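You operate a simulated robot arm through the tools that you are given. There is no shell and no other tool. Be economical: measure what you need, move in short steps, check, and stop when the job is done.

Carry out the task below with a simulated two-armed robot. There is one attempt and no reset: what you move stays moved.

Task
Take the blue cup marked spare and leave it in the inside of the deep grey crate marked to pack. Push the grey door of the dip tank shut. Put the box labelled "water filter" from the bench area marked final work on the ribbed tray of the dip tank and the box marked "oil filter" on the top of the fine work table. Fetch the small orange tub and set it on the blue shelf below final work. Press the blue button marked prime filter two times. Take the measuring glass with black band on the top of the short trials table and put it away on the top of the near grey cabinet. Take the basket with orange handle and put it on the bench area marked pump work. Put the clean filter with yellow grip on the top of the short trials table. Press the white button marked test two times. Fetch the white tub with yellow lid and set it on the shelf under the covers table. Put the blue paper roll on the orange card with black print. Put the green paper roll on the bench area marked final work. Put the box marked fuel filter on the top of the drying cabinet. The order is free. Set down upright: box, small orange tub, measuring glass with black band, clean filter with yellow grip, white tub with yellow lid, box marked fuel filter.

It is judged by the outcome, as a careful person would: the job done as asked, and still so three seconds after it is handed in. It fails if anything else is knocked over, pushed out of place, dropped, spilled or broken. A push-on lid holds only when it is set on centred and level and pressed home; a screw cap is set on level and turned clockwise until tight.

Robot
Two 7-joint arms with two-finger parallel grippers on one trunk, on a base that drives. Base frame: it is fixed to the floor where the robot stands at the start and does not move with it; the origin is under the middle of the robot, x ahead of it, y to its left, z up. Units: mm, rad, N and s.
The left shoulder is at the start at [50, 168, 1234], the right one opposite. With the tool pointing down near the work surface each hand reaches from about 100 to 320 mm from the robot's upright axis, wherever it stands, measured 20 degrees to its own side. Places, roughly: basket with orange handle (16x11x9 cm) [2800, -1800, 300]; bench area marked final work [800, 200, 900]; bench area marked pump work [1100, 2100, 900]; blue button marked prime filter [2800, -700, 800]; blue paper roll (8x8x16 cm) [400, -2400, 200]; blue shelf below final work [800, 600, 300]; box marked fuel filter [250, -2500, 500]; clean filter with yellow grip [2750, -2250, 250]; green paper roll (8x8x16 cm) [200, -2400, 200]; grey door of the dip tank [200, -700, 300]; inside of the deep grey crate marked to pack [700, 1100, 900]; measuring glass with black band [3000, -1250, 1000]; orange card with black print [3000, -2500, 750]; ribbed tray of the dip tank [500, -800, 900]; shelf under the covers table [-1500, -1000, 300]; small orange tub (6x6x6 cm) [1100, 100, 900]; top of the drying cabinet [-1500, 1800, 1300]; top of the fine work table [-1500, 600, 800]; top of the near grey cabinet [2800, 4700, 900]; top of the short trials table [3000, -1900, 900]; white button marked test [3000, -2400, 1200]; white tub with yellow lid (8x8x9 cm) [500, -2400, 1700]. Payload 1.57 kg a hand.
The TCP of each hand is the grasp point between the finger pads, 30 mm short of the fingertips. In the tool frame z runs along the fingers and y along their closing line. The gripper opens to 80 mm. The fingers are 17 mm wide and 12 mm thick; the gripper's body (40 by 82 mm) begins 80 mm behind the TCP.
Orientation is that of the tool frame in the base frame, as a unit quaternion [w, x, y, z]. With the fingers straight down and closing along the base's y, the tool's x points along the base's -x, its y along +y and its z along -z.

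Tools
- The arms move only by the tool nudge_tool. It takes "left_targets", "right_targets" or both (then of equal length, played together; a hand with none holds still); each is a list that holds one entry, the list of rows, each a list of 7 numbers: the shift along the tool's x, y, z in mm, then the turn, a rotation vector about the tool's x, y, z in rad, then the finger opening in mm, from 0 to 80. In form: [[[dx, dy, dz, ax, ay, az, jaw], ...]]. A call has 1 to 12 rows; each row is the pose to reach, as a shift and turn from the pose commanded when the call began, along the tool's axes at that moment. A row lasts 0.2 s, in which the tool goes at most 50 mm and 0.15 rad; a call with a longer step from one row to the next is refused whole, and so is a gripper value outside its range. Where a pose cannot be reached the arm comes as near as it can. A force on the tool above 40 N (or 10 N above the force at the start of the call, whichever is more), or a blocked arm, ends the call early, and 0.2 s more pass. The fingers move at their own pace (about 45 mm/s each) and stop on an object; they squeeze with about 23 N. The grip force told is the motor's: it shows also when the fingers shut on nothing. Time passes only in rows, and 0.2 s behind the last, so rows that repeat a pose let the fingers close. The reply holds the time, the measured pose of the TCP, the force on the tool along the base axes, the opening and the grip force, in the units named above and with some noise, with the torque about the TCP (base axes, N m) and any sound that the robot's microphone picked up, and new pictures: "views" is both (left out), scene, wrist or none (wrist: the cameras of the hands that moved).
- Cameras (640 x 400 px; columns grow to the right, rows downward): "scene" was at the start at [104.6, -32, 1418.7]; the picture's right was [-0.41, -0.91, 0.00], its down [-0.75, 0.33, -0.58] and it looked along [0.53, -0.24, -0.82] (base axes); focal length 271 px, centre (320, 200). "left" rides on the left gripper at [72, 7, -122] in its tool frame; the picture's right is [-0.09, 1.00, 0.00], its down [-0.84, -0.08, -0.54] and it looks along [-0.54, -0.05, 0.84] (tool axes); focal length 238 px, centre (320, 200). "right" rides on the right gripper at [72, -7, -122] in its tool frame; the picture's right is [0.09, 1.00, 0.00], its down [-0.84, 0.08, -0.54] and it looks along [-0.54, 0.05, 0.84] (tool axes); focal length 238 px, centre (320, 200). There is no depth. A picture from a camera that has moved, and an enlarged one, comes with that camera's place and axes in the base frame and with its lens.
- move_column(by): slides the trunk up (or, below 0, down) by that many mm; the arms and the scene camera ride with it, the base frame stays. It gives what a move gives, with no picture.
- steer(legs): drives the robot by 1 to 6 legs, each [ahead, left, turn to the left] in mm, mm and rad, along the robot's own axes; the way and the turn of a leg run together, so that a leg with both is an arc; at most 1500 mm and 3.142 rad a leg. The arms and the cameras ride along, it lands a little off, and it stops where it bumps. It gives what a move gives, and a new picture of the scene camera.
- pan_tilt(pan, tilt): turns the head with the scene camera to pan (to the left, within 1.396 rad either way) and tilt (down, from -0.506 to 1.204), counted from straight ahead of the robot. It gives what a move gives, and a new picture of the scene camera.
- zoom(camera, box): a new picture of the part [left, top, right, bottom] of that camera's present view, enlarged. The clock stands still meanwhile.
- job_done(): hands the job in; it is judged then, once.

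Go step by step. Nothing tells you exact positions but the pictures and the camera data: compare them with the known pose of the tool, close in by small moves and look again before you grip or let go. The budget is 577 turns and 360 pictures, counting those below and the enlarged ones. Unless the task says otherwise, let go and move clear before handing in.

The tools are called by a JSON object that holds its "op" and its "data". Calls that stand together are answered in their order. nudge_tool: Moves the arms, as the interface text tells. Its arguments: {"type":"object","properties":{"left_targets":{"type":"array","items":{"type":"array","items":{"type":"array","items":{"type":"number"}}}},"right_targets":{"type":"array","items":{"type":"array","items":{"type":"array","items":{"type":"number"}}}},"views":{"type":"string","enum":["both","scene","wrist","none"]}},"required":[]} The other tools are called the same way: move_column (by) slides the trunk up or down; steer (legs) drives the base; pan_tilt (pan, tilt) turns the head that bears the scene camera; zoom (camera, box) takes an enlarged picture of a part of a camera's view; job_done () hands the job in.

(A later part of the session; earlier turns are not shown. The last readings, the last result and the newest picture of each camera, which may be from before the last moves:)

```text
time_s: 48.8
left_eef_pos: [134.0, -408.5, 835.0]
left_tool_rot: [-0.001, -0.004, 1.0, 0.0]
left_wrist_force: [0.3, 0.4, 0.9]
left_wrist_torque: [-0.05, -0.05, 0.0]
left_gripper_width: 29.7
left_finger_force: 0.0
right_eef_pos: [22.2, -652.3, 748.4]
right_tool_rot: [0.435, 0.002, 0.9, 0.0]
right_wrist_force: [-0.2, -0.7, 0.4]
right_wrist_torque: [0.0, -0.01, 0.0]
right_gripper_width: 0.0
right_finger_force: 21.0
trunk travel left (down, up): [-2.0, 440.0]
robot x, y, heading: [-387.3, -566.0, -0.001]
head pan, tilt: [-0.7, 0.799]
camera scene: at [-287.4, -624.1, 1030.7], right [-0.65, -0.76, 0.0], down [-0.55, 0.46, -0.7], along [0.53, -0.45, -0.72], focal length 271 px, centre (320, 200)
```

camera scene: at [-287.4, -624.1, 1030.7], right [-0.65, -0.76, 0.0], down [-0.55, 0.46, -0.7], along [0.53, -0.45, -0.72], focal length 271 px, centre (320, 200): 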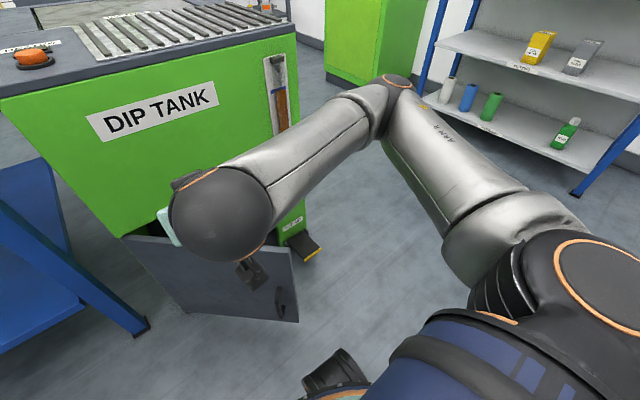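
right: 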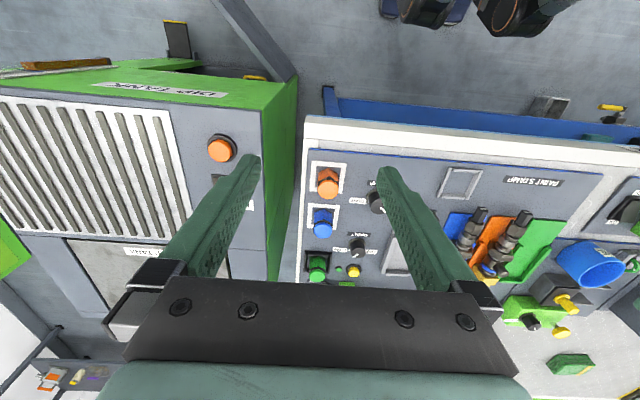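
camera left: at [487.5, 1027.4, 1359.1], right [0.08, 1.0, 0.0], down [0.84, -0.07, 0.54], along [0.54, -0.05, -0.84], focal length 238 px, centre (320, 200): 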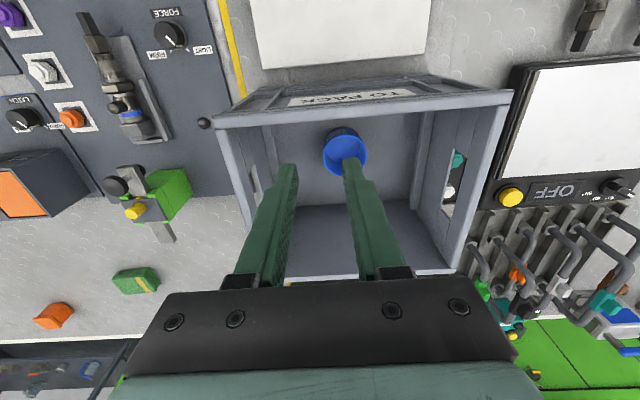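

Lower the fist to door mid-height, in front of the door's outer face.

{"op": "nudge_tool", "data": {"right_targets": [[[38, 0, 27, 0, 0, 0, 0], [77, 0, 54, 0, 0, 0, 0], [115, 0, 81, 0, 0, 0, 0], [154, 0, 108, 0, 0, 0, 0], [193, 0, 135, 0, 0, 0, 0], [231, 0, 162, 0, 0, 0, 0], [270, 0, 189, 0, 0, 0, 0]]], "views": "both"}}

```text
time_s: 50.4
left_eef_pos: [134.9, -408.7, 835.9]
left_tool_rot: [-0.001, -0.004, 1.0, 0.001]
left_wrist_force: [-0.2, -0.1, 0.2]
left_wrist_torque: [0.03, -0.01, -0.02]
left_gripper_width: 30.1
left_finger_force: 0.1
right_eef_pos: [3.5, -643.1, 424.8]
right_tool_rot: [0.433, 0.002, 0.902, -0.002]
right_wrist_force: [-0.1, 0.1, -0.6]
right_wrist_torque: [0.01, -0.01, 0.02]
right_gripper_width: 0.2
right_finger_force: 21.2
right hand out of reach, approached as far as the arm can: row 7
trunk travel left (down, up): [-2.0, 440.0]
robot x, y, heading: [-385.7, -568.8, 0.005]
head pan, tilt: [-0.7, 0.799]
camera scene: at [-287.4, -624.2, 1030.7], right [-0.65, -0.76, 0.0], down [-0.55, 0.46, -0.7], along [0.53, -0.45, -0.72], focal length 271 px, centre (320, 200)
camera right: at [-136.2, -646.8, 444.8], right [-0.05, 1.0, -0.07], down [0.1, 0.08, 0.99], along [0.99, 0.04, -0.1], focal length 238 px, centre (320, 200)
```

scene: 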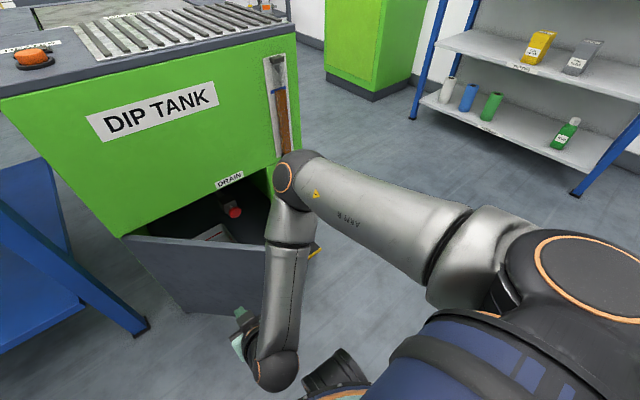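
right: 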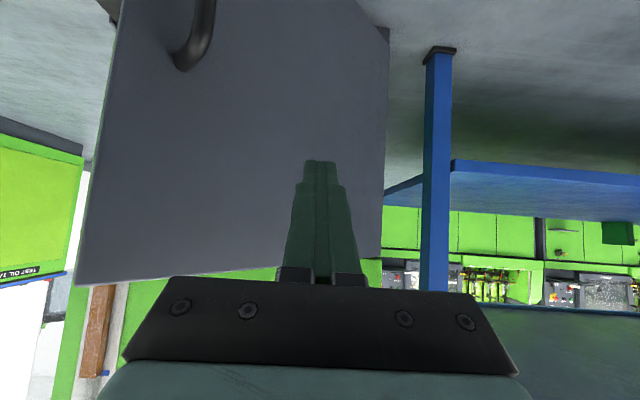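

The fist faces the door. Push along an arc that swings the door to the tank.

{"op": "nudge_tool", "data": {"right_targets": [[[-3, -45, 4, 0, 0, 0, 0], [-22, -62, 27, 0, 0, 0, 0], [-46, -75, 58, 0, 0, 0, 0], [-71, -88, 90, 0, 0, 0, 0], [-96, -102, 121, 0, 0, 0, 0], [-121, -118, 152, 0, 0, 0, 0], [-139, -130, 175, 0, 0, 0, 0], [-152, -140, 191, 0, 0, 0, 0]]], "views": "both"}}

```text
time_s: 52.2
left_eef_pos: [134.7, -409.7, 835.4]
left_tool_rot: [-0.002, -0.004, 1.0, 0.0]
left_wrist_force: [0.8, -0.5, -0.4]
left_wrist_torque: [0.0, 0.02, 0.01]
left_gripper_width: 30.2
left_finger_force: 0.1
right_eef_pos: [174.4, -727.0, 452.3]
right_tool_rot: [0.425, 0.007, 0.905, -0.011]
right_wrist_force: [-0.4, -0.2, -0.8]
right_wrist_torque: [-0.05, -0.01, 0.02]
right_gripper_width: 0.0
right_finger_force: 21.1
right hand out of reach, approached as far as the arm can: row 1, 2, 3, 4, 5, 6, 7, 8
trunk travel left (down, up): [-2.0, 440.0]
robot x, y, heading: [-387.0, -569.6, -0.004]
head pan, tilt: [-0.7, 0.799]
camera scene: at [-287.2, -624.0, 1030.6], right [-0.65, -0.76, 0.0], down [-0.55, 0.46, -0.7], along [0.53, -0.45, -0.72], focal length 271 px, centre (320, 200)
camera right: at [34.5, -730.0, 476.0], right [-0.04, 1.0, -0.08], down [0.12, 0.09, 0.99], along [0.99, 0.03, -0.12], focal length 238 px, centre (320, 200)
```

scene: 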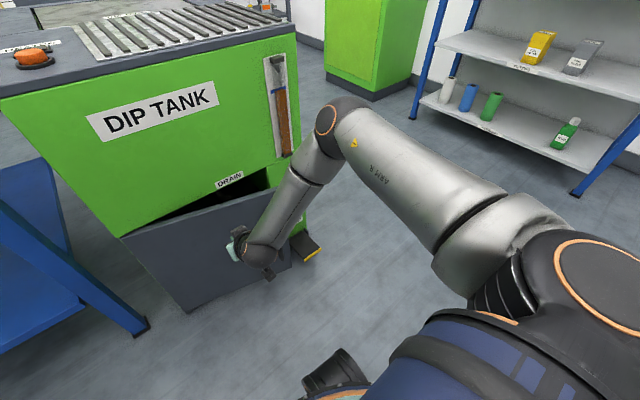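
right: 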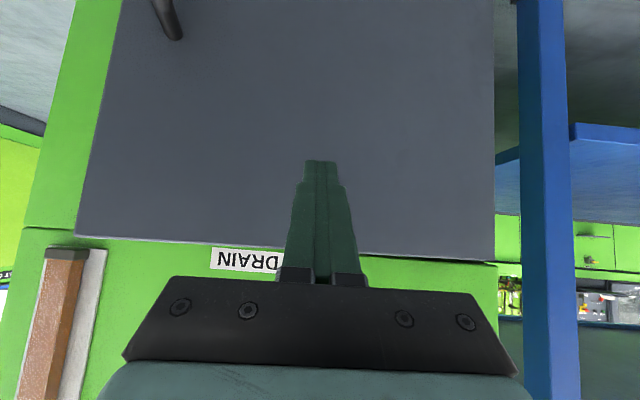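

The door swung most of the way. Drive forward a little to finish the push.

{"op": "steer", "data": {"legs": [[55, 0, 0]]}}

{"op": "nudge_tool", "data": {"right_targets": [[[-12, -10, 16, 0, 0, 0, 0], [-25, -20, 31, 0, 0, 0, 0], [-37, -30, 47, 0, 0, 0, 0], [-49, -35, 62, 0, 0, 0, 0]]], "views": "both"}}

```text
time_s: 53.2
left_eef_pos: [188.7, -409.4, 836.3]
left_tool_rot: [-0.002, -0.003, 1.0, 0.001]
left_wrist_force: [0.3, 0.2, 0.1]
left_wrist_torque: [0.01, 0.01, 0.0]
left_gripper_width: 29.9
left_finger_force: 0.1
right_eef_pos: [227.4, -727.1, 453.3]
right_tool_rot: [0.425, 0.006, 0.905, -0.01]
right_wrist_force: [0.4, -0.1, 0.4]
right_wrist_torque: [-0.02, 0.0, 0.02]
right_gripper_width: 0.0
right_finger_force: 21.0
trunk travel left (down, up): [-2.0, 440.0]
robot x, y, heading: [-333.5, -569.9, -0.004]
head pan, tilt: [-0.7, 0.799]
camera scene: at [-232.9, -624.2, 1030.7], right [-0.65, -0.76, 0.0], down [-0.55, 0.46, -0.7], along [0.53, -0.45, -0.72], focal length 271 px, centre (320, 200)
```

scene: 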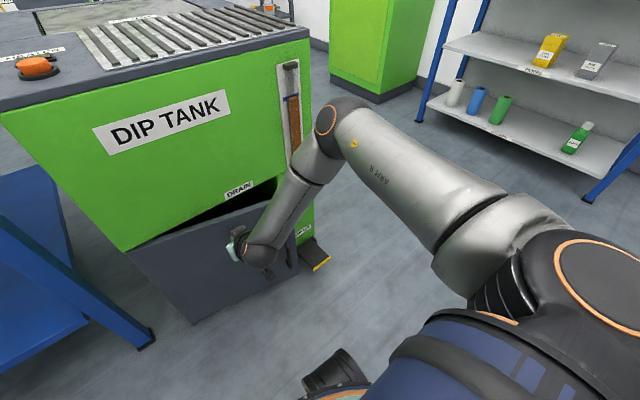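

```text
time_s: 54.1
left_eef_pos: [188.4, -409.4, 835.3]
left_tool_rot: [-0.003, -0.002, 1.0, 0.0]
left_wrist_force: [-0.5, 0.2, 0.2]
left_wrist_torque: [0.0, 0.0, -0.03]
left_gripper_width: 30.2
left_finger_force: 0.0
right_eef_pos: [291.6, -759.6, 448.0]
right_tool_rot: [0.419, 0.006, 0.908, -0.008]
right_wrist_force: [-5.5, -0.4, 2.8]
right_wrist_torque: [0.02, 0.02, 0.03]
right_gripper_width: 0.0
right_finger_force: 21.2
trunk travel left (down, up): [-2.0, 440.0]
robot x, y, heading: [-333.3, -570.1, -0.003]
head pan, tilt: [-0.7, 0.799]
stopped in row 4 (right hand): the force on the tool passed its limit (the readings are from after the stop); the commanded pose is now the measured one
camera scene: at [-233.5, -624.3, 1030.7], right [-0.65, -0.76, 0.0], down [-0.55, 0.46, -0.7], along [0.53, -0.45, -0.72], focal length 271 px, centre (320, 200)
camera right: at [152.9, -763.2, 472.9], right [-0.04, 1.0, -0.08], down [0.13, 0.08, 0.99], along [0.99, 0.03, -0.13], focal length 238 px, centre (320, 200)
```

scene: 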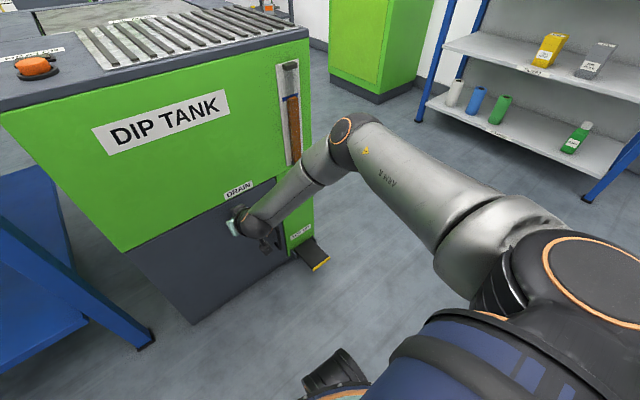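
right: 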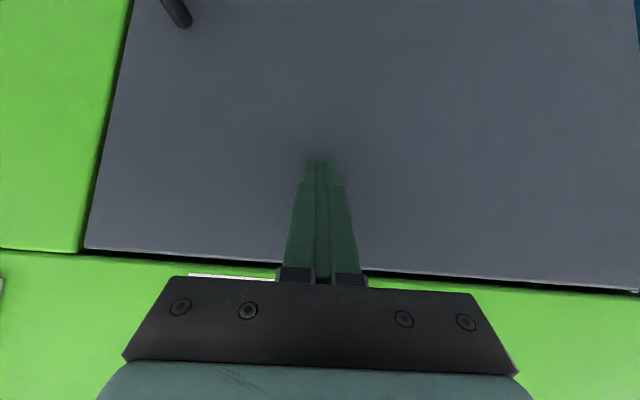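

Door is home against the tank. Back off, raise the trunk and bring the right hand straight down again.

{"op": "steer", "data": {"legs": [[-200, 0, 0]]}}

{"op": "move_column", "data": {"by": 400}}

{"op": "nudge_tool", "data": {"right_targets": [[[0, 0, 0, 0, 0.1, 0, 40], [0, 0, 0, 0, 0.22, 0, 80], [0, 0, 0, 0, 0.34, 0, 80], [0, 0, 0, 0, 0.46, 0, 80], [0, 0, 0, 0, 0.58, 0, 80], [0, 0, 0, 0, 0.7, 0, 80], [0, 0, 0, 0, 0.8, 0, 80], [0, 0, 0, 0, 0.86, 0, 80]]], "views": "none"}}

```text
time_s: 55.8
left_eef_pos: [-12.6, -407.8, 834.9]
left_tool_rot: [-0.002, -0.004, 1.0, 0.0]
left_wrist_force: [0.8, 0.3, -0.7]
left_wrist_torque: [-0.01, 0.03, 0.02]
left_gripper_width: 29.9
left_finger_force: 0.0
right_eef_pos: [91.1, -757.9, 447.5]
right_tool_rot: [0.419, 0.005, 0.908, -0.008]
right_wrist_force: [0.1, -1.0, 0.0]
right_wrist_torque: [-0.01, 0.03, -0.01]
right_gripper_width: 0.0
right_finger_force: 20.8
trunk travel left (down, up): [-2.0, 440.0]
robot x, y, heading: [-535.2, -570.0, -0.002]
head pan, tilt: [-0.7, 0.799]
camera scene: at [-434.9, -623.8, 1030.6], right [-0.65, -0.76, 0.0], down [-0.55, 0.46, -0.7], along [0.53, -0.45, -0.72], focal length 271 px, centre (320, 200)
```

scene: 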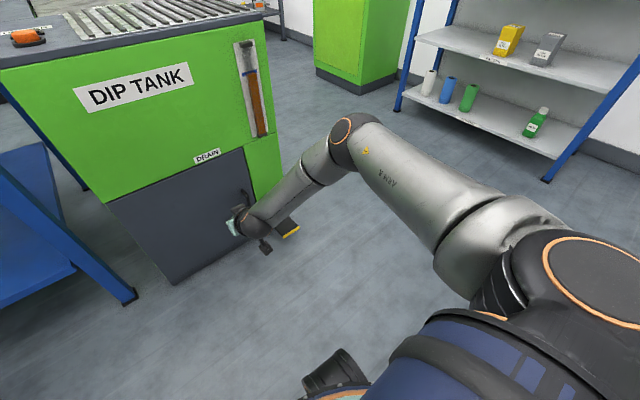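

```text
time_s: 59.6
left_eef_pos: [-13.5, -407.3, 1236.5]
left_tool_rot: [-0.003, -0.004, 1.0, 0.0]
left_wrist_force: [0.7, -0.5, 0.2]
left_wrist_torque: [0.02, 0.0, -0.03]
left_gripper_width: 29.9
left_finger_force: 0.0
right_eef_pos: [90.7, -758.8, 848.0]
right_tool_rot: [0.42, 0.006, 0.907, -0.008]
right_wrist_force: [0.0, 0.2, 0.0]
right_wrist_torque: [-0.02, 0.01, -0.03]
right_gripper_width: 0.2
right_finger_force: 21.4
trunk travel left (down, up): [-402.0, 40.0]
robot x, y, heading: [-533.9, -569.4, -0.002]
head pan, tilt: [-0.7, 0.799]
```

```text
time_s: 61.4
left_eef_pos: [-12.8, -407.8, 1235.0]
left_tool_rot: [-0.003, -0.004, 1.0, 0.0]
left_wrist_force: [0.1, -0.3, 0.4]
left_wrist_torque: [-0.05, -0.01, -0.01]
left_gripper_width: 30.0
left_finger_force: 0.0
right_eef_pos: [72.9, -759.5, 848.1]
right_tool_rot: [0.016, 0.007, 1.0, -0.006]
right_wrist_force: [0.4, 0.0, -0.4]
right_wrist_torque: [-0.02, 0.0, 0.0]
right_gripper_width: 80.3
right_finger_force: 0.0
right hand out of reach, approached as far as the arm can: row 7, 8
trunk travel left (down, up): [-402.0, 40.0]
robot x, y, heading: [-536.8, -574.6, -0.002]
head pan, tilt: [-0.7, 0.799]
```

Park both hands closer to the body for driving.

{"op": "nudge_tool", "data": {"right_targets": [[[28, -17, -33, 0, 0, 0, 80], [56, -34, -67, 0, -0.01, 0, 80], [84, -50, -100, 0, -0.02, 0, 80], [112, -67, -133, 0, -0.03, 0, 80], [140, -84, -167, 0, -0.03, 0, 80], [168, -100, -200, 0, -0.03, 0, 80], [196, -117, -233, 0, -0.03, 0, 80], [224, -134, -267, 0, -0.03, 0, 80], [250, -150, -300, 0, -0.03, 0, 80]]], "left_targets": [[[17, 0, 9, 0, 0, 0, 80], [34, 0, 18, 0, 0, 0, 80], [51, 0, 27, 0, 0, 0, 80], [68, 0, 36, 0, 0, 0, 80], [85, 0, 45, 0, 0, 0, 80], [102, 0, 54, 0, 0, 0, 80], [119, 0, 63, 0, 0, 0, 80], [136, 0, 72, 0, 0, 0, 80], [150, 0, 80, 0, 0, 0, 80]]], "views": "none"}}

{"op": "steer", "data": {"legs": [[0, -830, 0]]}}

{"op": "pan_tilt", "data": {"pan": 0.2, "tilt": 0.5}}

```text
time_s: 63.4
left_eef_pos: [-166.7, -409.6, 1155.9]
left_tool_rot: [-0.003, -0.003, 1.0, -0.001]
left_wrist_force: [-0.1, 0.2, -0.2]
left_wrist_torque: [0.03, -0.01, 0.0]
left_gripper_width: 80.1
left_finger_force: 0.1
right_eef_pos: [-182.4, -902.4, 1148.3]
right_tool_rot: [0.019, 0.008, 1.0, -0.005]
right_wrist_force: [-0.3, 0.5, -0.1]
right_wrist_torque: [0.0, -0.02, -0.03]
right_gripper_width: 80.0
right_finger_force: 0.1
trunk travel left (down, up): [-402.0, 40.0]
robot x, y, heading: [-536.2, -570.1, -0.004]
head pan, tilt: [-0.7, 0.799]
```

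```text
time_s: 67.9
left_eef_pos: [-169.0, -1258.3, 1155.6]
left_tool_rot: [-0.002, 0.001, 1.0, 0.0]
left_wrist_force: [0.1, -0.8, 0.0]
left_wrist_torque: [0.01, -0.01, 0.0]
left_gripper_width: 80.0
left_finger_force: 0.0
right_eef_pos: [-189.3, -1750.9, 1147.0]
right_tool_rot: [0.018, 0.012, 1.0, -0.006]
right_wrist_force: [-0.5, 0.0, -0.6]
right_wrist_torque: [0.0, -0.01, -0.01]
right_gripper_width: 79.9
right_finger_force: 0.0
trunk travel left (down, up): [-402.0, 40.0]
robot x, y, heading: [-538.8, -1417.1, -0.013]
head pan, tilt: [-0.7, 0.799]
camera scene: at [-440.4, -1470.6, 1430.6], right [-0.65, -0.76, 0.0], down [-0.54, 0.47, -0.7], along [0.53, -0.45, -0.72], focal length 271 px, centre (320, 200)
```

scene: 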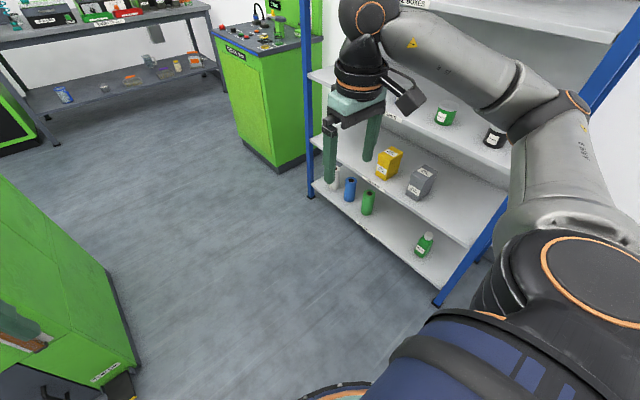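

```text
time_s: 69.1
left_eef_pos: [-168.2, -1257.9, 1154.9]
left_tool_rot: [-0.003, 0.001, 1.0, 0.0]
left_wrist_force: [0.3, -0.2, -0.4]
left_wrist_torque: [-0.01, 0.03, 0.01]
left_gripper_width: 79.9
left_finger_force: 0.1
right_eef_pos: [-188.6, -1749.6, 1146.9]
right_tool_rot: [0.018, 0.012, 1.0, -0.005]
right_wrist_force: [-0.4, 0.2, 0.2]
right_wrist_torque: [0.02, 0.0, -0.01]
right_gripper_width: 80.1
right_finger_force: 0.1
trunk travel left (down, up): [-402.0, 40.0]
robot x, y, heading: [-541.3, -1417.7, -0.008]
head pan, tilt: [0.201, 0.499]
camera scene: at [-412.2, -1400.5, 1456.6], right [0.19, -0.98, 0.0], down [-0.47, -0.09, -0.88], along [0.86, 0.17, -0.48], focal length 271 px, centre (320, 200)
```

scene: 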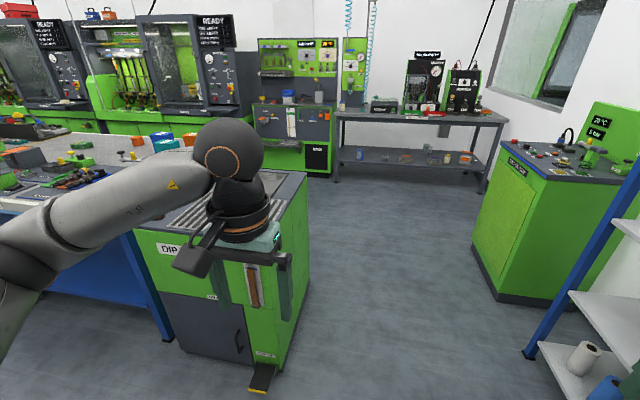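

Path is clear along y≈-1417. Drive past the tank to the bench's far corner and turn to face +y.

{"op": "steer", "data": {"legs": [[1500, 0, 0], [260, 0, 0.01], [0, 0, 1.571], [600, 0, 0]]}}

{"op": "pan_tilt", "data": {"pan": 0.7, "tilt": 0.75}}

```text
time_s: 83.3
left_eef_pos: [1032.5, -839.4, 1155.9]
left_tool_rot: [0.002, 0.727, -0.687, 0.002]
left_wrist_force: [0.0, -0.3, 1.4]
left_wrist_torque: [0.07, 0.0, -0.03]
left_gripper_width: 80.0
left_finger_force: 0.1
right_eef_pos: [1523.6, -832.0, 1149.0]
right_tool_rot: [-0.017, 0.719, -0.695, -0.011]
right_wrist_force: [0.1, -0.1, -0.7]
right_wrist_torque: [0.0, 0.01, -0.03]
right_gripper_width: 80.4
right_finger_force: 0.1
trunk travel left (down, up): [-402.0, 40.0]
robot x, y, heading: [1210.9, -1202.3, 1.62]
head pan, tilt: [0.201, 0.499]
stopped in leg 4: the robot was blocked; the commanded pose is now the measured one
camera scene: at [1184.3, -1076.2, 1456.7], right [0.97, 0.24, 0.0], down [0.12, -0.46, -0.88], along [-0.22, 0.85, -0.48], focal length 271 px, centre (320, 200)
```

scene: 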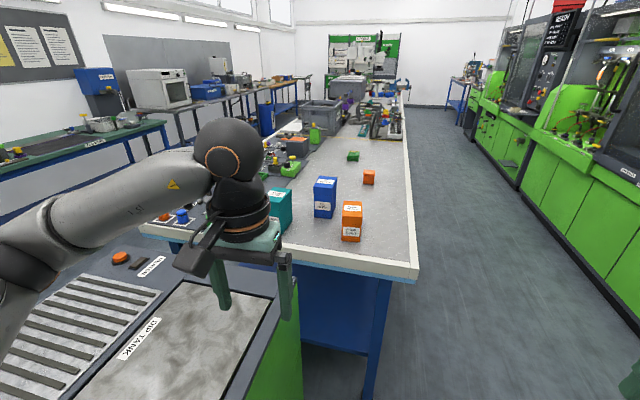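

```text
time_s: 84.2
left_eef_pos: [1031.4, -837.2, 1155.3]
left_tool_rot: [0.002, 0.727, -0.687, 0.002]
left_wrist_force: [-0.2, 0.3, 0.2]
left_wrist_torque: [0.0, 0.01, 0.04]
left_gripper_width: 80.0
left_finger_force: 0.1
right_eef_pos: [1523.4, -830.8, 1147.7]
right_tool_rot: [-0.016, 0.718, -0.696, -0.01]
right_wrist_force: [0.1, -0.3, 0.0]
right_wrist_torque: [-0.01, -0.03, 0.0]
right_gripper_width: 79.8
right_finger_force: 0.1
trunk travel left (down, up): [-402.0, 40.0]
robot x, y, heading: [1210.7, -1201.5, 1.617]
head pan, tilt: [0.7, 0.75]
camera scene: at [1150.1, -1102.4, 1434.7], right [0.73, 0.68, 0.0], down [0.46, -0.5, -0.73], along [-0.5, 0.54, -0.68], focal length 271 px, centre (320, 200)
```

scene: 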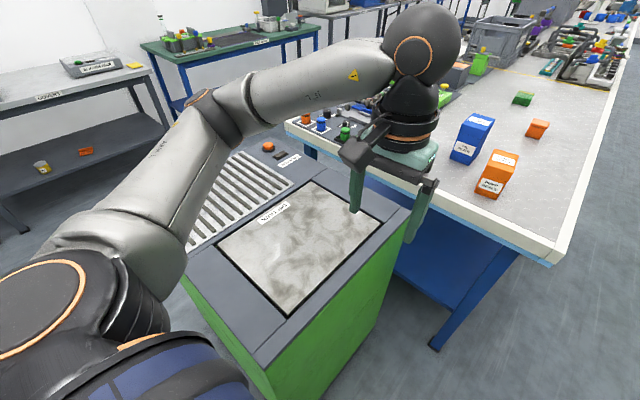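

I touched the tank's corner; I need x≈1295. Back off, shift right, straighten and advance.

{"op": "steer", "data": {"legs": [[-40, 0, -0.046], [0, -90, 0], [455, 0, 0]]}}

```text
time_s: 88.1
left_eef_pos: [1133.2, -412.6, 1154.8]
left_tool_rot: [0.002, 0.713, -0.701, 0.002]
left_wrist_force: [-0.7, -0.4, -0.4]
left_wrist_torque: [-0.01, -0.02, 0.03]
left_gripper_width: 79.9
left_finger_force: 0.1
right_eef_pos: [1626.0, -426.1, 1149.0]
right_tool_rot: [0.016, -0.705, 0.709, 0.011]
right_wrist_force: [0.0, 0.4, 0.0]
right_wrist_torque: [-0.05, -0.02, -0.01]
right_gripper_width: 80.2
right_finger_force: 0.1
trunk travel left (down, up): [-402.0, 40.0]
robot x, y, heading: [1296.2, -784.7, 1.579]
head pan, tilt: [0.7, 0.75]
camera scene: at [1241.6, -681.8, 1434.6], right [0.76, 0.65, 0.0], down [0.44, -0.52, -0.73], along [-0.48, 0.56, -0.68], focal length 271 px, centre (320, 200)
```

scene: 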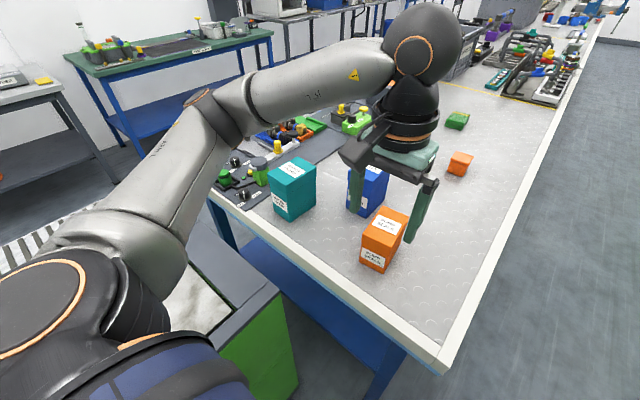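

I see all three boxes well. Zoom on the teal and blue ones.

{"op": "zoom", "data": {"camera": "scene", "box": [250, 140, 410, 240]}}

```text
4.00 times, centred on (330, 190) of scene
camera zoom: at [1241.6, -681.8, 1434.6], right [0.76, 0.65, 0.0], down [0.44, -0.52, -0.73], along [-0.48, 0.56, -0.68], focal length 1086 px, centre (280, 240)
```

zoom: 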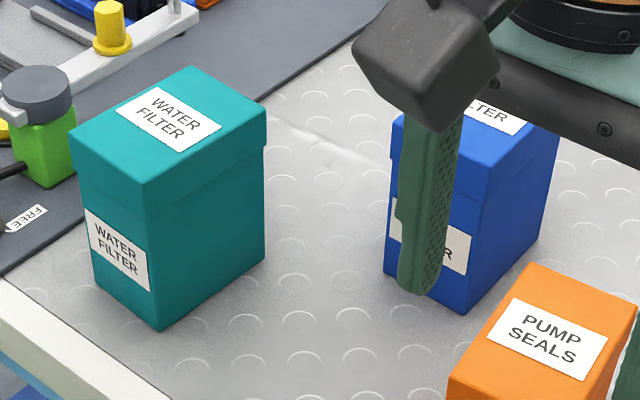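

Teal box: centre about (827,-306), top z≈1023, narrow side along x (~72 mm). Bring the left hand above it.

{"op": "nudge_tool", "data": {"left_targets": [[[-13, 38, 0, 0, 0, 0, 80], [-27, 76, 0, 0, 0, 0, 80], [-40, 115, 0, 0, 0, 0, 80], [-53, 153, 0, 0, 0, 0, 80], [-67, 191, 0, 0, 0, 0, 80], [-80, 230, 0, 0, 0, 0, 80], [-94, 268, 0, 0, 0, 0, 80], [-107, 306, 0, 0, 0, 0, 80]]], "views": "wrist"}}

```text
time_s: 89.9
left_eef_pos: [826.2, -311.3, 1155.5]
left_tool_rot: [0.003, 0.714, -0.7, 0.002]
left_wrist_force: [-0.5, -0.2, 0.1]
left_wrist_torque: [0.0, -0.04, 0.0]
left_gripper_width: 80.2
left_finger_force: 0.0
right_eef_pos: [1626.6, -426.3, 1147.0]
right_tool_rot: [0.016, -0.705, 0.709, 0.009]
right_wrist_force: [-0.7, -0.2, 0.8]
right_wrist_torque: [0.0, 0.01, -0.02]
right_gripper_width: 80.4
right_finger_force: 0.0
trunk travel left (down, up): [-402.0, 40.0]
robot x, y, heading: [1298.1, -783.6, 1.578]
head pan, tilt: [0.7, 0.75]
camera left: at [819.5, -383.3, 1278.1], right [-1.0, 0.07, 0.0], down [0.06, 0.84, 0.54], along [0.04, 0.54, -0.84], focal length 238 px, centre (320, 200)
```

left: 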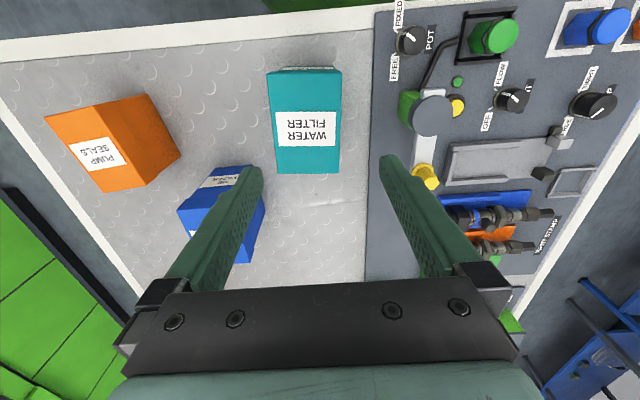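

Box centre refined to about (839,-311) with slight yaw. Align and descend to just above its lid.

{"op": "nudge_tool", "data": {"left_targets": [[[0, -6, 30, 0, 0, 0.03, 80], [0, -13, 60, 0, 0, 0.06, 80], [0, -13, 86, 0, 0, 0.08, 80], [0, -13, 86, 0, 0, 0.08, 80]]], "views": "wrist"}}

```text
time_s: 90.9
left_eef_pos: [840.1, -311.6, 1069.9]
left_tool_rot: [-0.002, -0.685, 0.728, 0.0]
left_wrist_force: [0.1, -0.6, -0.1]
left_wrist_torque: [-0.03, -0.02, -0.02]
left_gripper_width: 80.2
left_finger_force: 0.1
right_eef_pos: [1626.3, -425.4, 1149.4]
right_tool_rot: [0.016, -0.705, 0.709, 0.01]
right_wrist_force: [0.0, -0.2, 1.2]
right_wrist_torque: [-0.01, 0.02, -0.03]
right_gripper_width: 79.8
right_finger_force: 0.0
trunk travel left (down, up): [-402.0, 40.0]
robot x, y, heading: [1296.9, -778.8, 1.577]
head pan, tilt: [0.7, 0.75]
camera left: at [828.3, -381.6, 1192.7], right [-0.99, 0.15, 0.0], down [0.13, 0.83, 0.54], along [0.08, 0.53, -0.84], focal length 238 px, centre (320, 200)
```

left: 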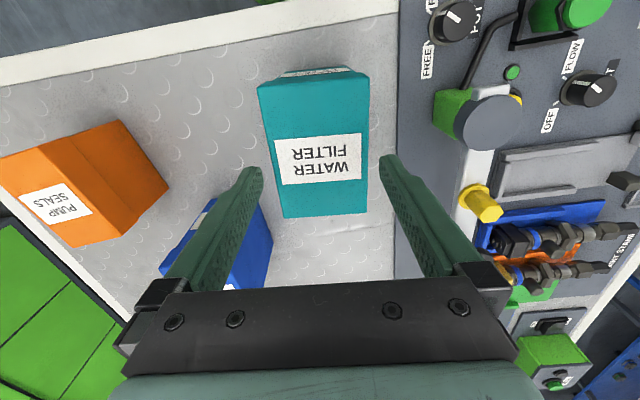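

Aligned within a couple of mm. Descend around the box and close below the lid.

{"op": "nudge_tool", "data": {"left_targets": [[[0, 1, 20, 0, 0, 0.01, 80], [0, 1, 45, 0, 0, 0.01, 80], [0, 1, 80, 0, 0, 0.01, 80], [0, 1, 110, 0, 0, 0.01, 80], [0, 1, 110, 0, 0, 0.01, 50], [0, 1, 110, 0, 0, 0.01, 40], [0, 1, 110, 0, 0, 0.01, 40]]], "views": "wrist"}}

```text
time_s: 92.5
left_eef_pos: [834.7, -327.4, 971.8]
left_tool_rot: [-0.002, -0.682, 0.731, 0.0]
left_wrist_force: [-1.8, -0.4, -0.3]
left_wrist_torque: [-0.12, 0.07, -0.06]
left_gripper_width: 68.1
left_finger_force: 23.4
left hand out of reach, approached as far as the arm can: row 1, 2, 3, 4, 5, 6, 7
right_eef_pos: [1625.5, -425.6, 1148.3]
right_tool_rot: [0.015, -0.704, 0.71, 0.009]
right_wrist_force: [-0.3, -0.3, -0.1]
right_wrist_torque: [0.04, 0.0, -0.02]
right_gripper_width: 80.1
right_finger_force: 0.0
trunk travel left (down, up): [-402.0, 40.0]
robot x, y, heading: [1298.3, -785.8, 1.577]
head pan, tilt: [0.7, 0.75]
camera left: at [821.8, -397.2, 1093.8], right [-0.99, 0.16, 0.0], down [0.14, 0.83, 0.54], along [0.08, 0.53, -0.84], focal length 238 px, centre (320, 200)
```

left: 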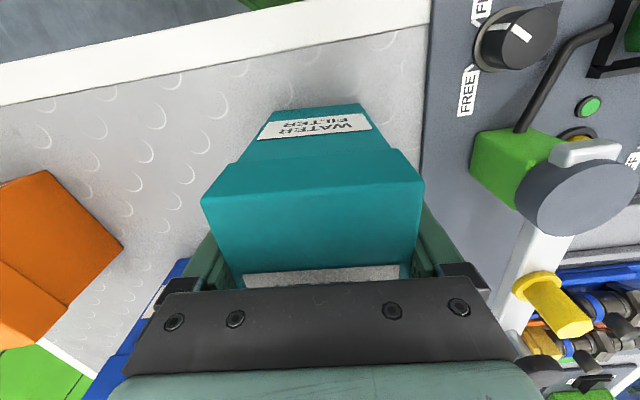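

Gripped at 68 mm. Lift and draw it back towards the robot.

{"op": "nudge_tool", "data": {"left_targets": [[[0, 0, -35, 0, 0, 0, 40], [5, 0, -75, 0, 0, 0, 40], [20, -15, -115, 0, 0, 0, 40], [45, -30, -150, 0, 0, 0, 40], [70, -50, -185, 0, 0, 0, 40], [95, -75, -210, 0, 0, 0, 40]]], "views": "both"}}

```text
time_s: 93.9
left_eef_pos: [903.5, -428.8, 1179.7]
left_tool_rot: [-0.002, -0.681, 0.732, -0.001]
left_wrist_force: [-0.3, -0.9, -1.6]
left_wrist_torque: [-0.04, -0.01, -0.02]
left_gripper_width: 67.7
left_finger_force: 23.1
right_eef_pos: [1625.3, -424.7, 1148.5]
right_tool_rot: [0.016, -0.704, 0.71, 0.01]
right_wrist_force: [-0.9, -0.6, 0.4]
right_wrist_torque: [0.0, 0.01, 0.02]
right_gripper_width: 80.0
right_finger_force: 0.0
trunk travel left (down, up): [-402.0, 40.0]
robot x, y, heading: [1293.1, -786.3, 1.577]
head pan, tilt: [0.7, 0.75]
camera scene: at [1241.9, -682.8, 1434.7], right [0.76, 0.65, 0.0], down [0.44, -0.52, -0.73], along [-0.48, 0.56, -0.68], focal length 271 px, centre (320, 200)
camera left: at [890.9, -498.2, 1302.3], right [-0.99, 0.16, 0.0], down [0.14, 0.83, 0.54], along [0.09, 0.53, -0.84], focal length 238 px, centre (320, 200)
```

scene: 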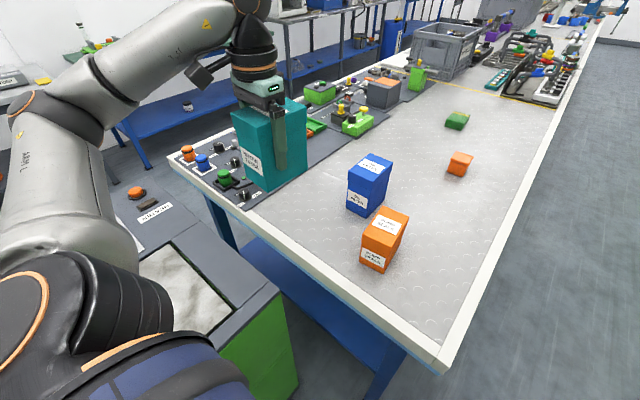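
left: 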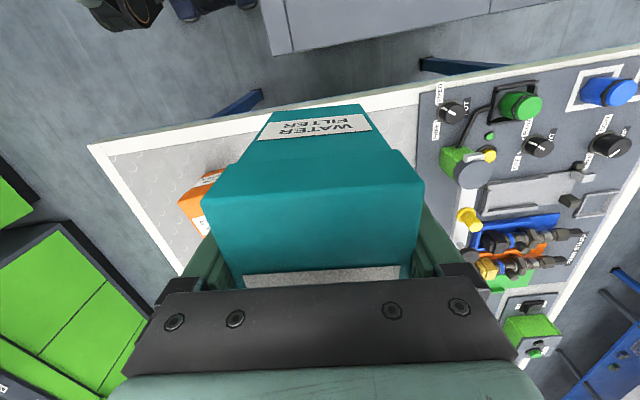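

Teal box in hand. With the left hand keeping it, I go to the aisle beyond the bench and turn about so the right hand can take the blue box.

{"op": "steer", "data": {"legs": [[0, -325, 0], [640, 0, 0], [0, 0, -3.141]]}}

{"op": "pan_tilt", "data": {"pan": -0.9, "tilt": 0.75}}

```text
time_s: 106.6
left_eef_pos: [2024.8, -480.6, 1178.9]
left_tool_rot: [-0.001, 0.723, 0.69, 0.002]
left_wrist_force: [-0.7, 0.1, -1.5]
left_wrist_torque: [0.03, 0.01, -0.04]
left_gripper_width: 67.9
left_finger_force: 22.4
right_eef_pos: [1303.4, -499.7, 1147.8]
right_tool_rot: [0.01, 0.701, 0.713, -0.016]
right_wrist_force: [0.7, 0.4, 1.0]
right_wrist_torque: [-0.04, 0.02, 0.03]
right_gripper_width: 80.2
right_finger_force: 0.0
trunk travel left (down, up): [-402.0, 40.0]
robot x, y, heading: [1623.2, -134.7, -1.538]
head pan, tilt: [0.7, 0.75]
camera scene: at [1677.9, -238.7, 1434.6], right [-0.74, -0.67, 0.0], down [-0.46, 0.51, -0.73], along [0.49, -0.54, -0.68], focal length 271 px, centre (320, 200)
```

scene: 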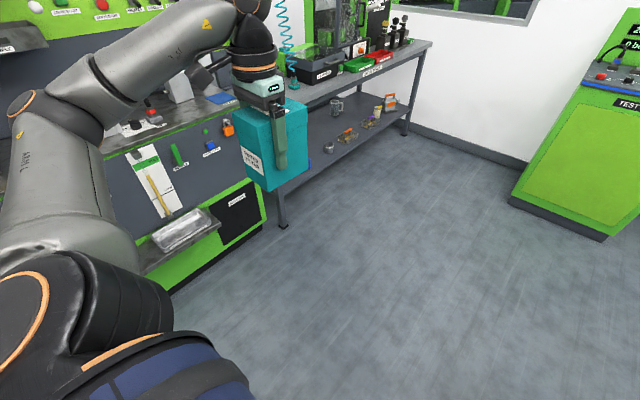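

```text
time_s: 108.3
left_eef_pos: [2025.4, -480.3, 1179.9]
left_tool_rot: [-0.002, 0.724, 0.69, 0.001]
left_wrist_force: [-1.0, 0.1, -3.1]
left_wrist_torque: [0.02, 0.01, -0.02]
left_gripper_width: 68.0
left_finger_force: 23.5
right_eef_pos: [1303.3, -499.3, 1149.3]
right_tool_rot: [0.01, 0.701, 0.713, -0.016]
right_wrist_force: [0.1, -0.1, 0.1]
right_wrist_torque: [0.0, -0.01, -0.01]
right_gripper_width: 80.0
right_finger_force: 0.0
trunk travel left (down, up): [-402.0, 40.0]
robot x, y, heading: [1626.1, -131.7, -1.538]
head pan, tilt: [-0.901, 0.75]
camera scene: at [1559.4, -230.5, 1434.6], right [-0.65, 0.76, 0.0], down [0.52, 0.44, -0.73], along [-0.56, -0.47, -0.68], focal length 271 px, centre (320, 200)
```

scene: 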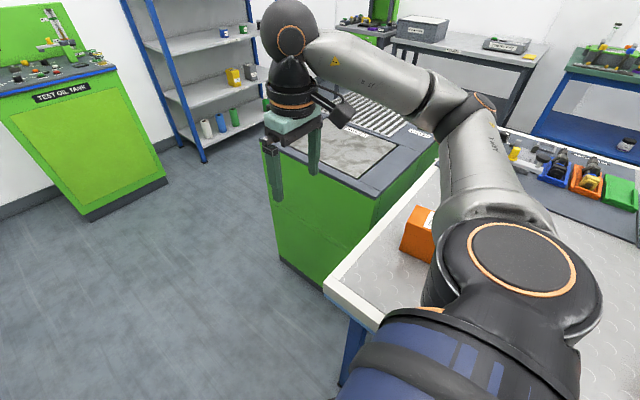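

The arm hides the blue box; back up about 190 mm so it comes ahead of the right shoulder.

{"op": "steer", "data": {"legs": [[-195, -15, -0.03]]}}

```text
time_s: 109.8
left_eef_pos: [1995.8, -294.8, 1179.1]
left_tool_rot: [-0.001, 0.734, 0.679, 0.001]
left_wrist_force: [0.3, -0.4, -1.8]
left_wrist_torque: [0.0, 0.0, 0.0]
left_gripper_width: 68.1
left_finger_force: 23.4
right_eef_pos: [1275.1, -294.7, 1147.9]
right_tool_rot: [0.01, 0.71, 0.704, -0.016]
right_wrist_force: [0.3, 0.8, 0.3]
right_wrist_torque: [-0.03, 0.02, -0.02]
right_gripper_width: 80.1
right_finger_force: 0.1
trunk travel left (down, up): [-402.0, 40.0]
robot x, y, heading: [1606.9, 63.4, -1.569]
head pan, tilt: [-0.901, 0.75]
camera scene: at [1538.5, -32.4, 1434.7], right [-0.62, 0.78, 0.0], down [0.53, 0.42, -0.73], along [-0.57, -0.46, -0.68], focal length 271 px, centre (320, 200)
```

scene: 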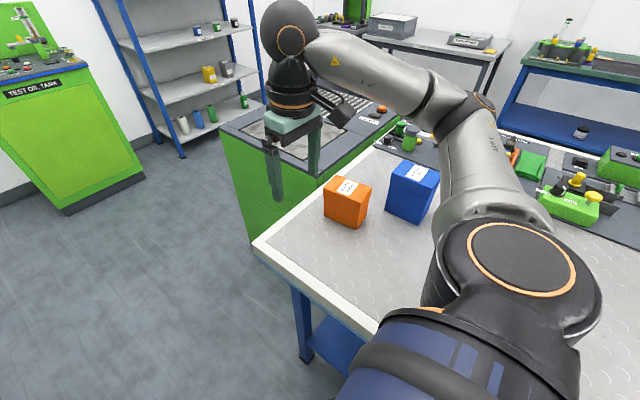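

Bring the right hand above the blue box.

{"op": "nudge_tool", "data": {"right_targets": [[[16, -41, 0, 0, 0, 0, 80], [33, -83, 0, 0, 0, 0, 80], [50, -124, 0, 0, 0, 0, 80], [66, -166, 0, 0, 0, 0, 80], [83, -207, 0, 0, 0, 0, 80], [99, -249, 0, 0, 0, 0, 80], [112, -288, 0, 0, 0, 0, 80]]], "views": "wrist"}}

```text
time_s: 111.5
left_eef_pos: [1996.8, -296.8, 1178.3]
left_tool_rot: [-0.002, 0.733, 0.68, 0.002]
left_wrist_force: [-0.4, 0.5, -2.6]
left_wrist_torque: [0.04, 0.0, -0.01]
left_gripper_width: 67.8
left_finger_force: 23.7
right_eef_pos: [1100.1, -221.8, 1146.5]
right_tool_rot: [0.01, 0.711, 0.703, -0.017]
right_wrist_force: [0.0, -0.2, -0.5]
right_wrist_torque: [0.02, -0.03, -0.01]
right_gripper_width: 79.8
right_finger_force: 0.0
right hand out of reach, approached as far as the arm can: row 5, 6, 7
trunk travel left (down, up): [-402.0, 40.0]
robot x, y, heading: [1603.0, 61.3, -1.571]
head pan, tilt: [-0.901, 0.75]
camera right: at [1095.9, -145.0, 1266.3], right [1.0, 0.08, -0.01], down [0.07, -0.82, 0.57], along [0.04, -0.57, -0.82], focal length 238 px, centre (320, 200)
```

right: 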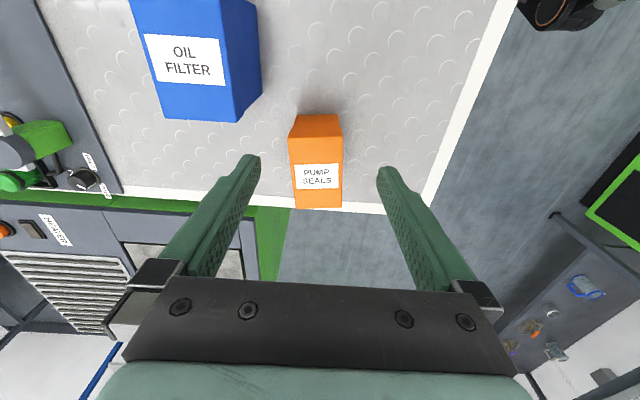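

Reach is limited by wrist yaw here. I'll go back to the bench corner facing −x, where the right arm can line up with the blue box.

{"op": "nudge_tool", "data": {"right_targets": [[[-15, 45, 0, 0, 0, 0, 80], [-30, 90, 0, 0, 0, 0, 80], [-50, 135, 0, 0, 0, 0, 80], [-70, 170, 0, 0, 0, 0, 80]]], "views": "none"}}

{"op": "steer", "data": {"legs": [[822, 0, 0], [0, -295, 0], [0, 0, -1.571]]}}

{"op": "pan_tilt", "data": {"pan": -1.0, "tilt": 0.75}}

```text
time_s: 112.5
left_eef_pos: [1998.7, -297.1, 1178.0]
left_tool_rot: [-0.003, 0.734, 0.68, 0.001]
left_wrist_force: [-0.2, -0.2, -1.8]
left_wrist_torque: [0.04, 0.01, -0.03]
left_gripper_width: 67.7
left_finger_force: 22.6
right_eef_pos: [1268.1, -294.9, 1143.0]
right_tool_rot: [0.009, 0.711, 0.703, -0.016]
right_wrist_force: [0.3, -0.4, -0.2]
right_wrist_torque: [-0.01, 0.02, 0.01]
right_gripper_width: 80.1
right_finger_force: 0.0
trunk travel left (down, up): [-402.0, 40.0]
robot x, y, heading: [1606.0, 57.7, -1.571]
head pan, tilt: [-0.901, 0.75]
```

```text
time_s: 122.3
left_eef_pos: [945.4, -1151.1, 1179.3]
left_tool_rot: [0.0, 0.999, -0.039, 0.002]
left_wrist_force: [-0.2, -0.7, -1.9]
left_wrist_torque: [-0.02, -0.03, 0.02]
left_gripper_width: 67.9
left_finger_force: 22.9
right_eef_pos: [950.7, -420.0, 1144.9]
right_tool_rot: [-0.005, 1.0, -0.008, -0.019]
right_wrist_force: [0.8, -0.4, 0.1]
right_wrist_torque: [0.03, -0.01, -0.03]
right_gripper_width: 79.9
right_finger_force: 0.1
trunk travel left (down, up): [-402.0, 40.0]
robot x, y, heading: [1302.0, -759.0, 3.138]
head pan, tilt: [-0.901, 0.75]
camera scene: at [1211.1, -696.7, 1434.6], right [0.78, 0.62, 0.0], down [0.42, -0.54, -0.73], along [-0.45, 0.57, -0.68], focal length 271 px, centre (320, 200)
```

scene: 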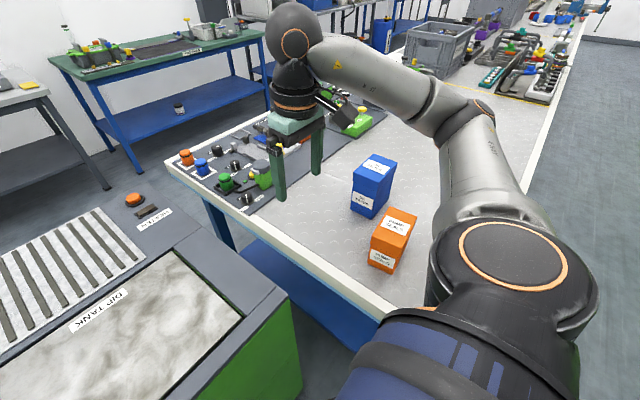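

```text
time_s: 123.0
left_eef_pos: [946.0, -1150.5, 1178.7]
left_tool_rot: [0.0, 0.999, -0.04, 0.004]
left_wrist_force: [-0.9, 0.6, -1.7]
left_wrist_torque: [-0.01, -0.05, 0.01]
left_gripper_width: 68.0
left_finger_force: 22.9
right_eef_pos: [951.2, -420.7, 1143.6]
right_tool_rot: [-0.004, 1.0, -0.007, -0.018]
right_wrist_force: [0.2, -0.1, 0.4]
right_wrist_torque: [0.03, 0.01, 0.0]
right_gripper_width: 79.9
right_finger_force: 0.1
trunk travel left (down, up): [-402.0, 40.0]
robot x, y, heading: [1305.8, -759.0, 3.133]
head pan, tilt: [-1.0, 0.75]
camera scene: at [1217.8, -692.0, 1434.6], right [0.84, 0.54, 0.0], down [0.37, -0.57, -0.73], along [-0.39, 0.62, -0.68], focal length 271 px, centre (320, 200)
```

scene: 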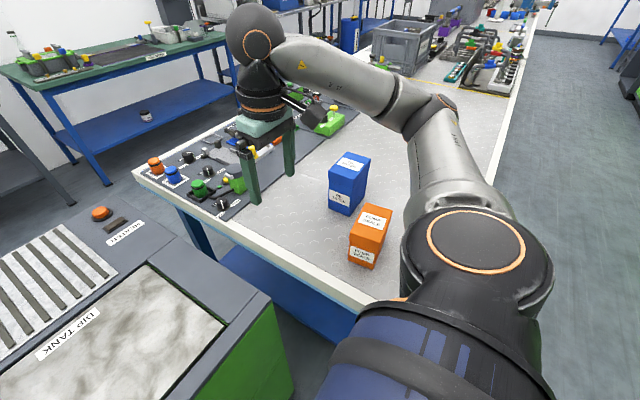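

Turn the right hand 90° (clockwise from above) while moving over the blue box.

{"op": "nudge_tool", "data": {"right_targets": [[[3, -15, 0, 0, 0, 0.14, 80], [6, -35, 0, 0, 0, 0.28, 80], [9, -55, 0, 0, 0, 0.42, 80], [12, -75, 0, 0, 0, 0.56, 80], [15, -95, 0, 0, 0, 0.7, 80], [18, -115, 0, 0, 0, 0.84, 80], [21, -135, 0, 0, 0, 0.98, 80], [24, -155, 0, 0, 0, 1.12, 80], [27, -175, 0, 0, 0, 1.26, 80], [30, -195, 0, 0, 0, 1.4, 80], [33, -215, 0, 0, 0, 1.54, 80], [34, -230, 0, 0, 0, 1.6, 80]]], "views": "wrist"}}

```text
time_s: 125.6
left_eef_pos: [945.4, -1148.0, 1179.3]
left_tool_rot: [0.001, 0.999, -0.04, 0.003]
left_wrist_force: [0.2, 0.1, -2.1]
left_wrist_torque: [-0.02, -0.04, -0.01]
left_gripper_width: 67.8
left_finger_force: 22.8
right_eef_pos: [987.8, -191.4, 1144.7]
right_tool_rot: [-0.009, -0.69, 0.724, 0.016]
right_wrist_force: [0.1, 0.5, -0.9]
right_wrist_torque: [-0.02, 0.02, -0.01]
right_gripper_width: 80.0
right_finger_force: 0.1
trunk travel left (down, up): [-402.0, 40.0]
robot x, y, heading: [1303.4, -761.5, 3.138]
head pan, tilt: [-1.0, 0.75]
camera right: at [995.5, -263.3, 1266.2], right [-1.0, -0.05, 0.04], down [-0.02, 0.83, 0.55], along [-0.06, 0.55, -0.83], focal length 238 px, centre (320, 200)
```

right: 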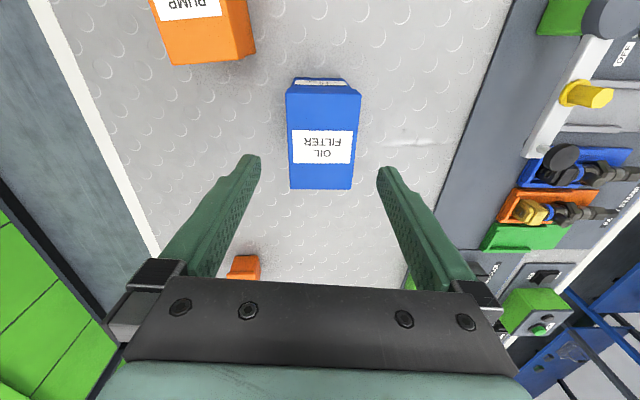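

Blue box centre ≈(979,-172). Correct yaw/tilt and go down to just above it.

{"op": "nudge_tool", "data": {"right_targets": [[[-5, 3, 25, 0.012, 0, -0.03, 80], [-10, 6, 50, 0.025, 0, -0.06, 80], [-15, 9, 75, 0.035, 0, -0.083, 80], [-15, 9, 75, 0.035, 0, -0.083, 80]]], "views": "wrist"}}

```text
time_s: 126.6
left_eef_pos: [943.9, -1150.1, 1178.5]
left_tool_rot: [0.0, 0.999, -0.04, 0.003]
left_wrist_force: [-0.6, 0.1, -1.9]
left_wrist_torque: [0.02, -0.05, 0.01]
left_gripper_width: 68.1
left_finger_force: 23.2
right_eef_pos: [976.2, -175.8, 1070.4]
right_tool_rot: [-0.002, 0.721, -0.693, -0.005]
right_wrist_force: [-0.4, -0.3, 0.1]
right_wrist_torque: [0.01, 0.01, 0.01]
right_gripper_width: 79.8
right_finger_force: 0.1
trunk travel left (down, up): [-402.0, 40.0]
robot x, y, heading: [1304.0, -760.6, 3.142]
head pan, tilt: [-1.0, 0.75]
camera right: at [986.0, -247.7, 1191.7], right [-0.99, -0.13, 0.0], down [-0.11, 0.83, 0.55], along [-0.07, 0.55, -0.83], focal length 238 px, centre (320, 200)
```

right: 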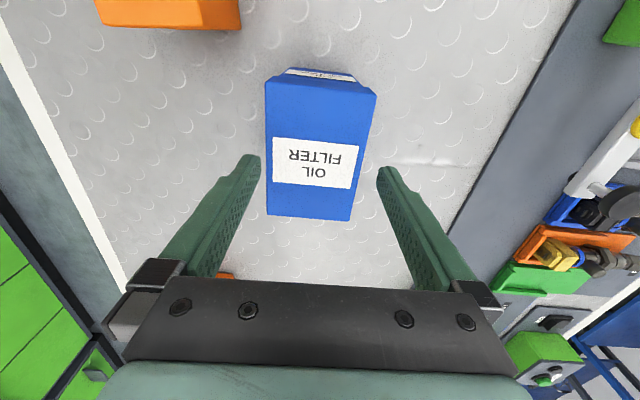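

Shift 5 mm and descend around the box, then close.

{"op": "nudge_tool", "data": {"right_targets": [[[0, -5, 20, 0, 0, 0, 80], [0, -5, 45, 0, 0, 0, 80], [0, -5, 80, 0, 0, 0, 80], [0, -5, 106, 0, 0, 0, 80], [0, -5, 106, 0, 0, 0, 50], [0, -5, 106, 0, 0, 0, 40], [0, -5, 106, 0, 0, 0, 40]]], "views": "wrist"}}

```text
time_s: 128.2
left_eef_pos: [944.7, -1149.6, 1178.2]
left_tool_rot: [0.0, 0.999, -0.04, 0.003]
left_wrist_force: [0.6, 0.0, -2.8]
left_wrist_torque: [-0.01, -0.03, 0.0]
left_gripper_width: 68.0
left_finger_force: 22.7
right_eef_pos: [981.3, -174.4, 964.5]
right_tool_rot: [-0.003, 0.721, -0.693, -0.004]
right_wrist_force: [-2.0, 0.6, 0.6]
right_wrist_torque: [0.11, 0.02, 0.08]
right_gripper_width: 68.3
right_finger_force: 23.1
trunk travel left (down, up): [-402.0, 40.0]
robot x, y, heading: [1303.9, -760.4, 3.142]
head pan, tilt: [-1.0, 0.75]
camera right: at [991.8, -246.8, 1086.4], right [-0.99, -0.13, 0.0], down [-0.11, 0.83, 0.55], along [-0.07, 0.55, -0.83], focal length 238 px, centre (320, 200)
```

right: 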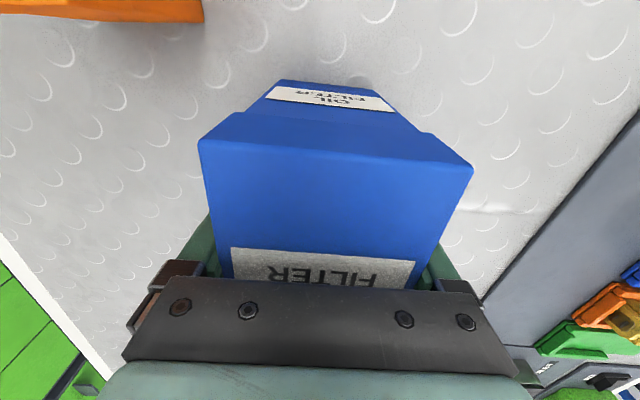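

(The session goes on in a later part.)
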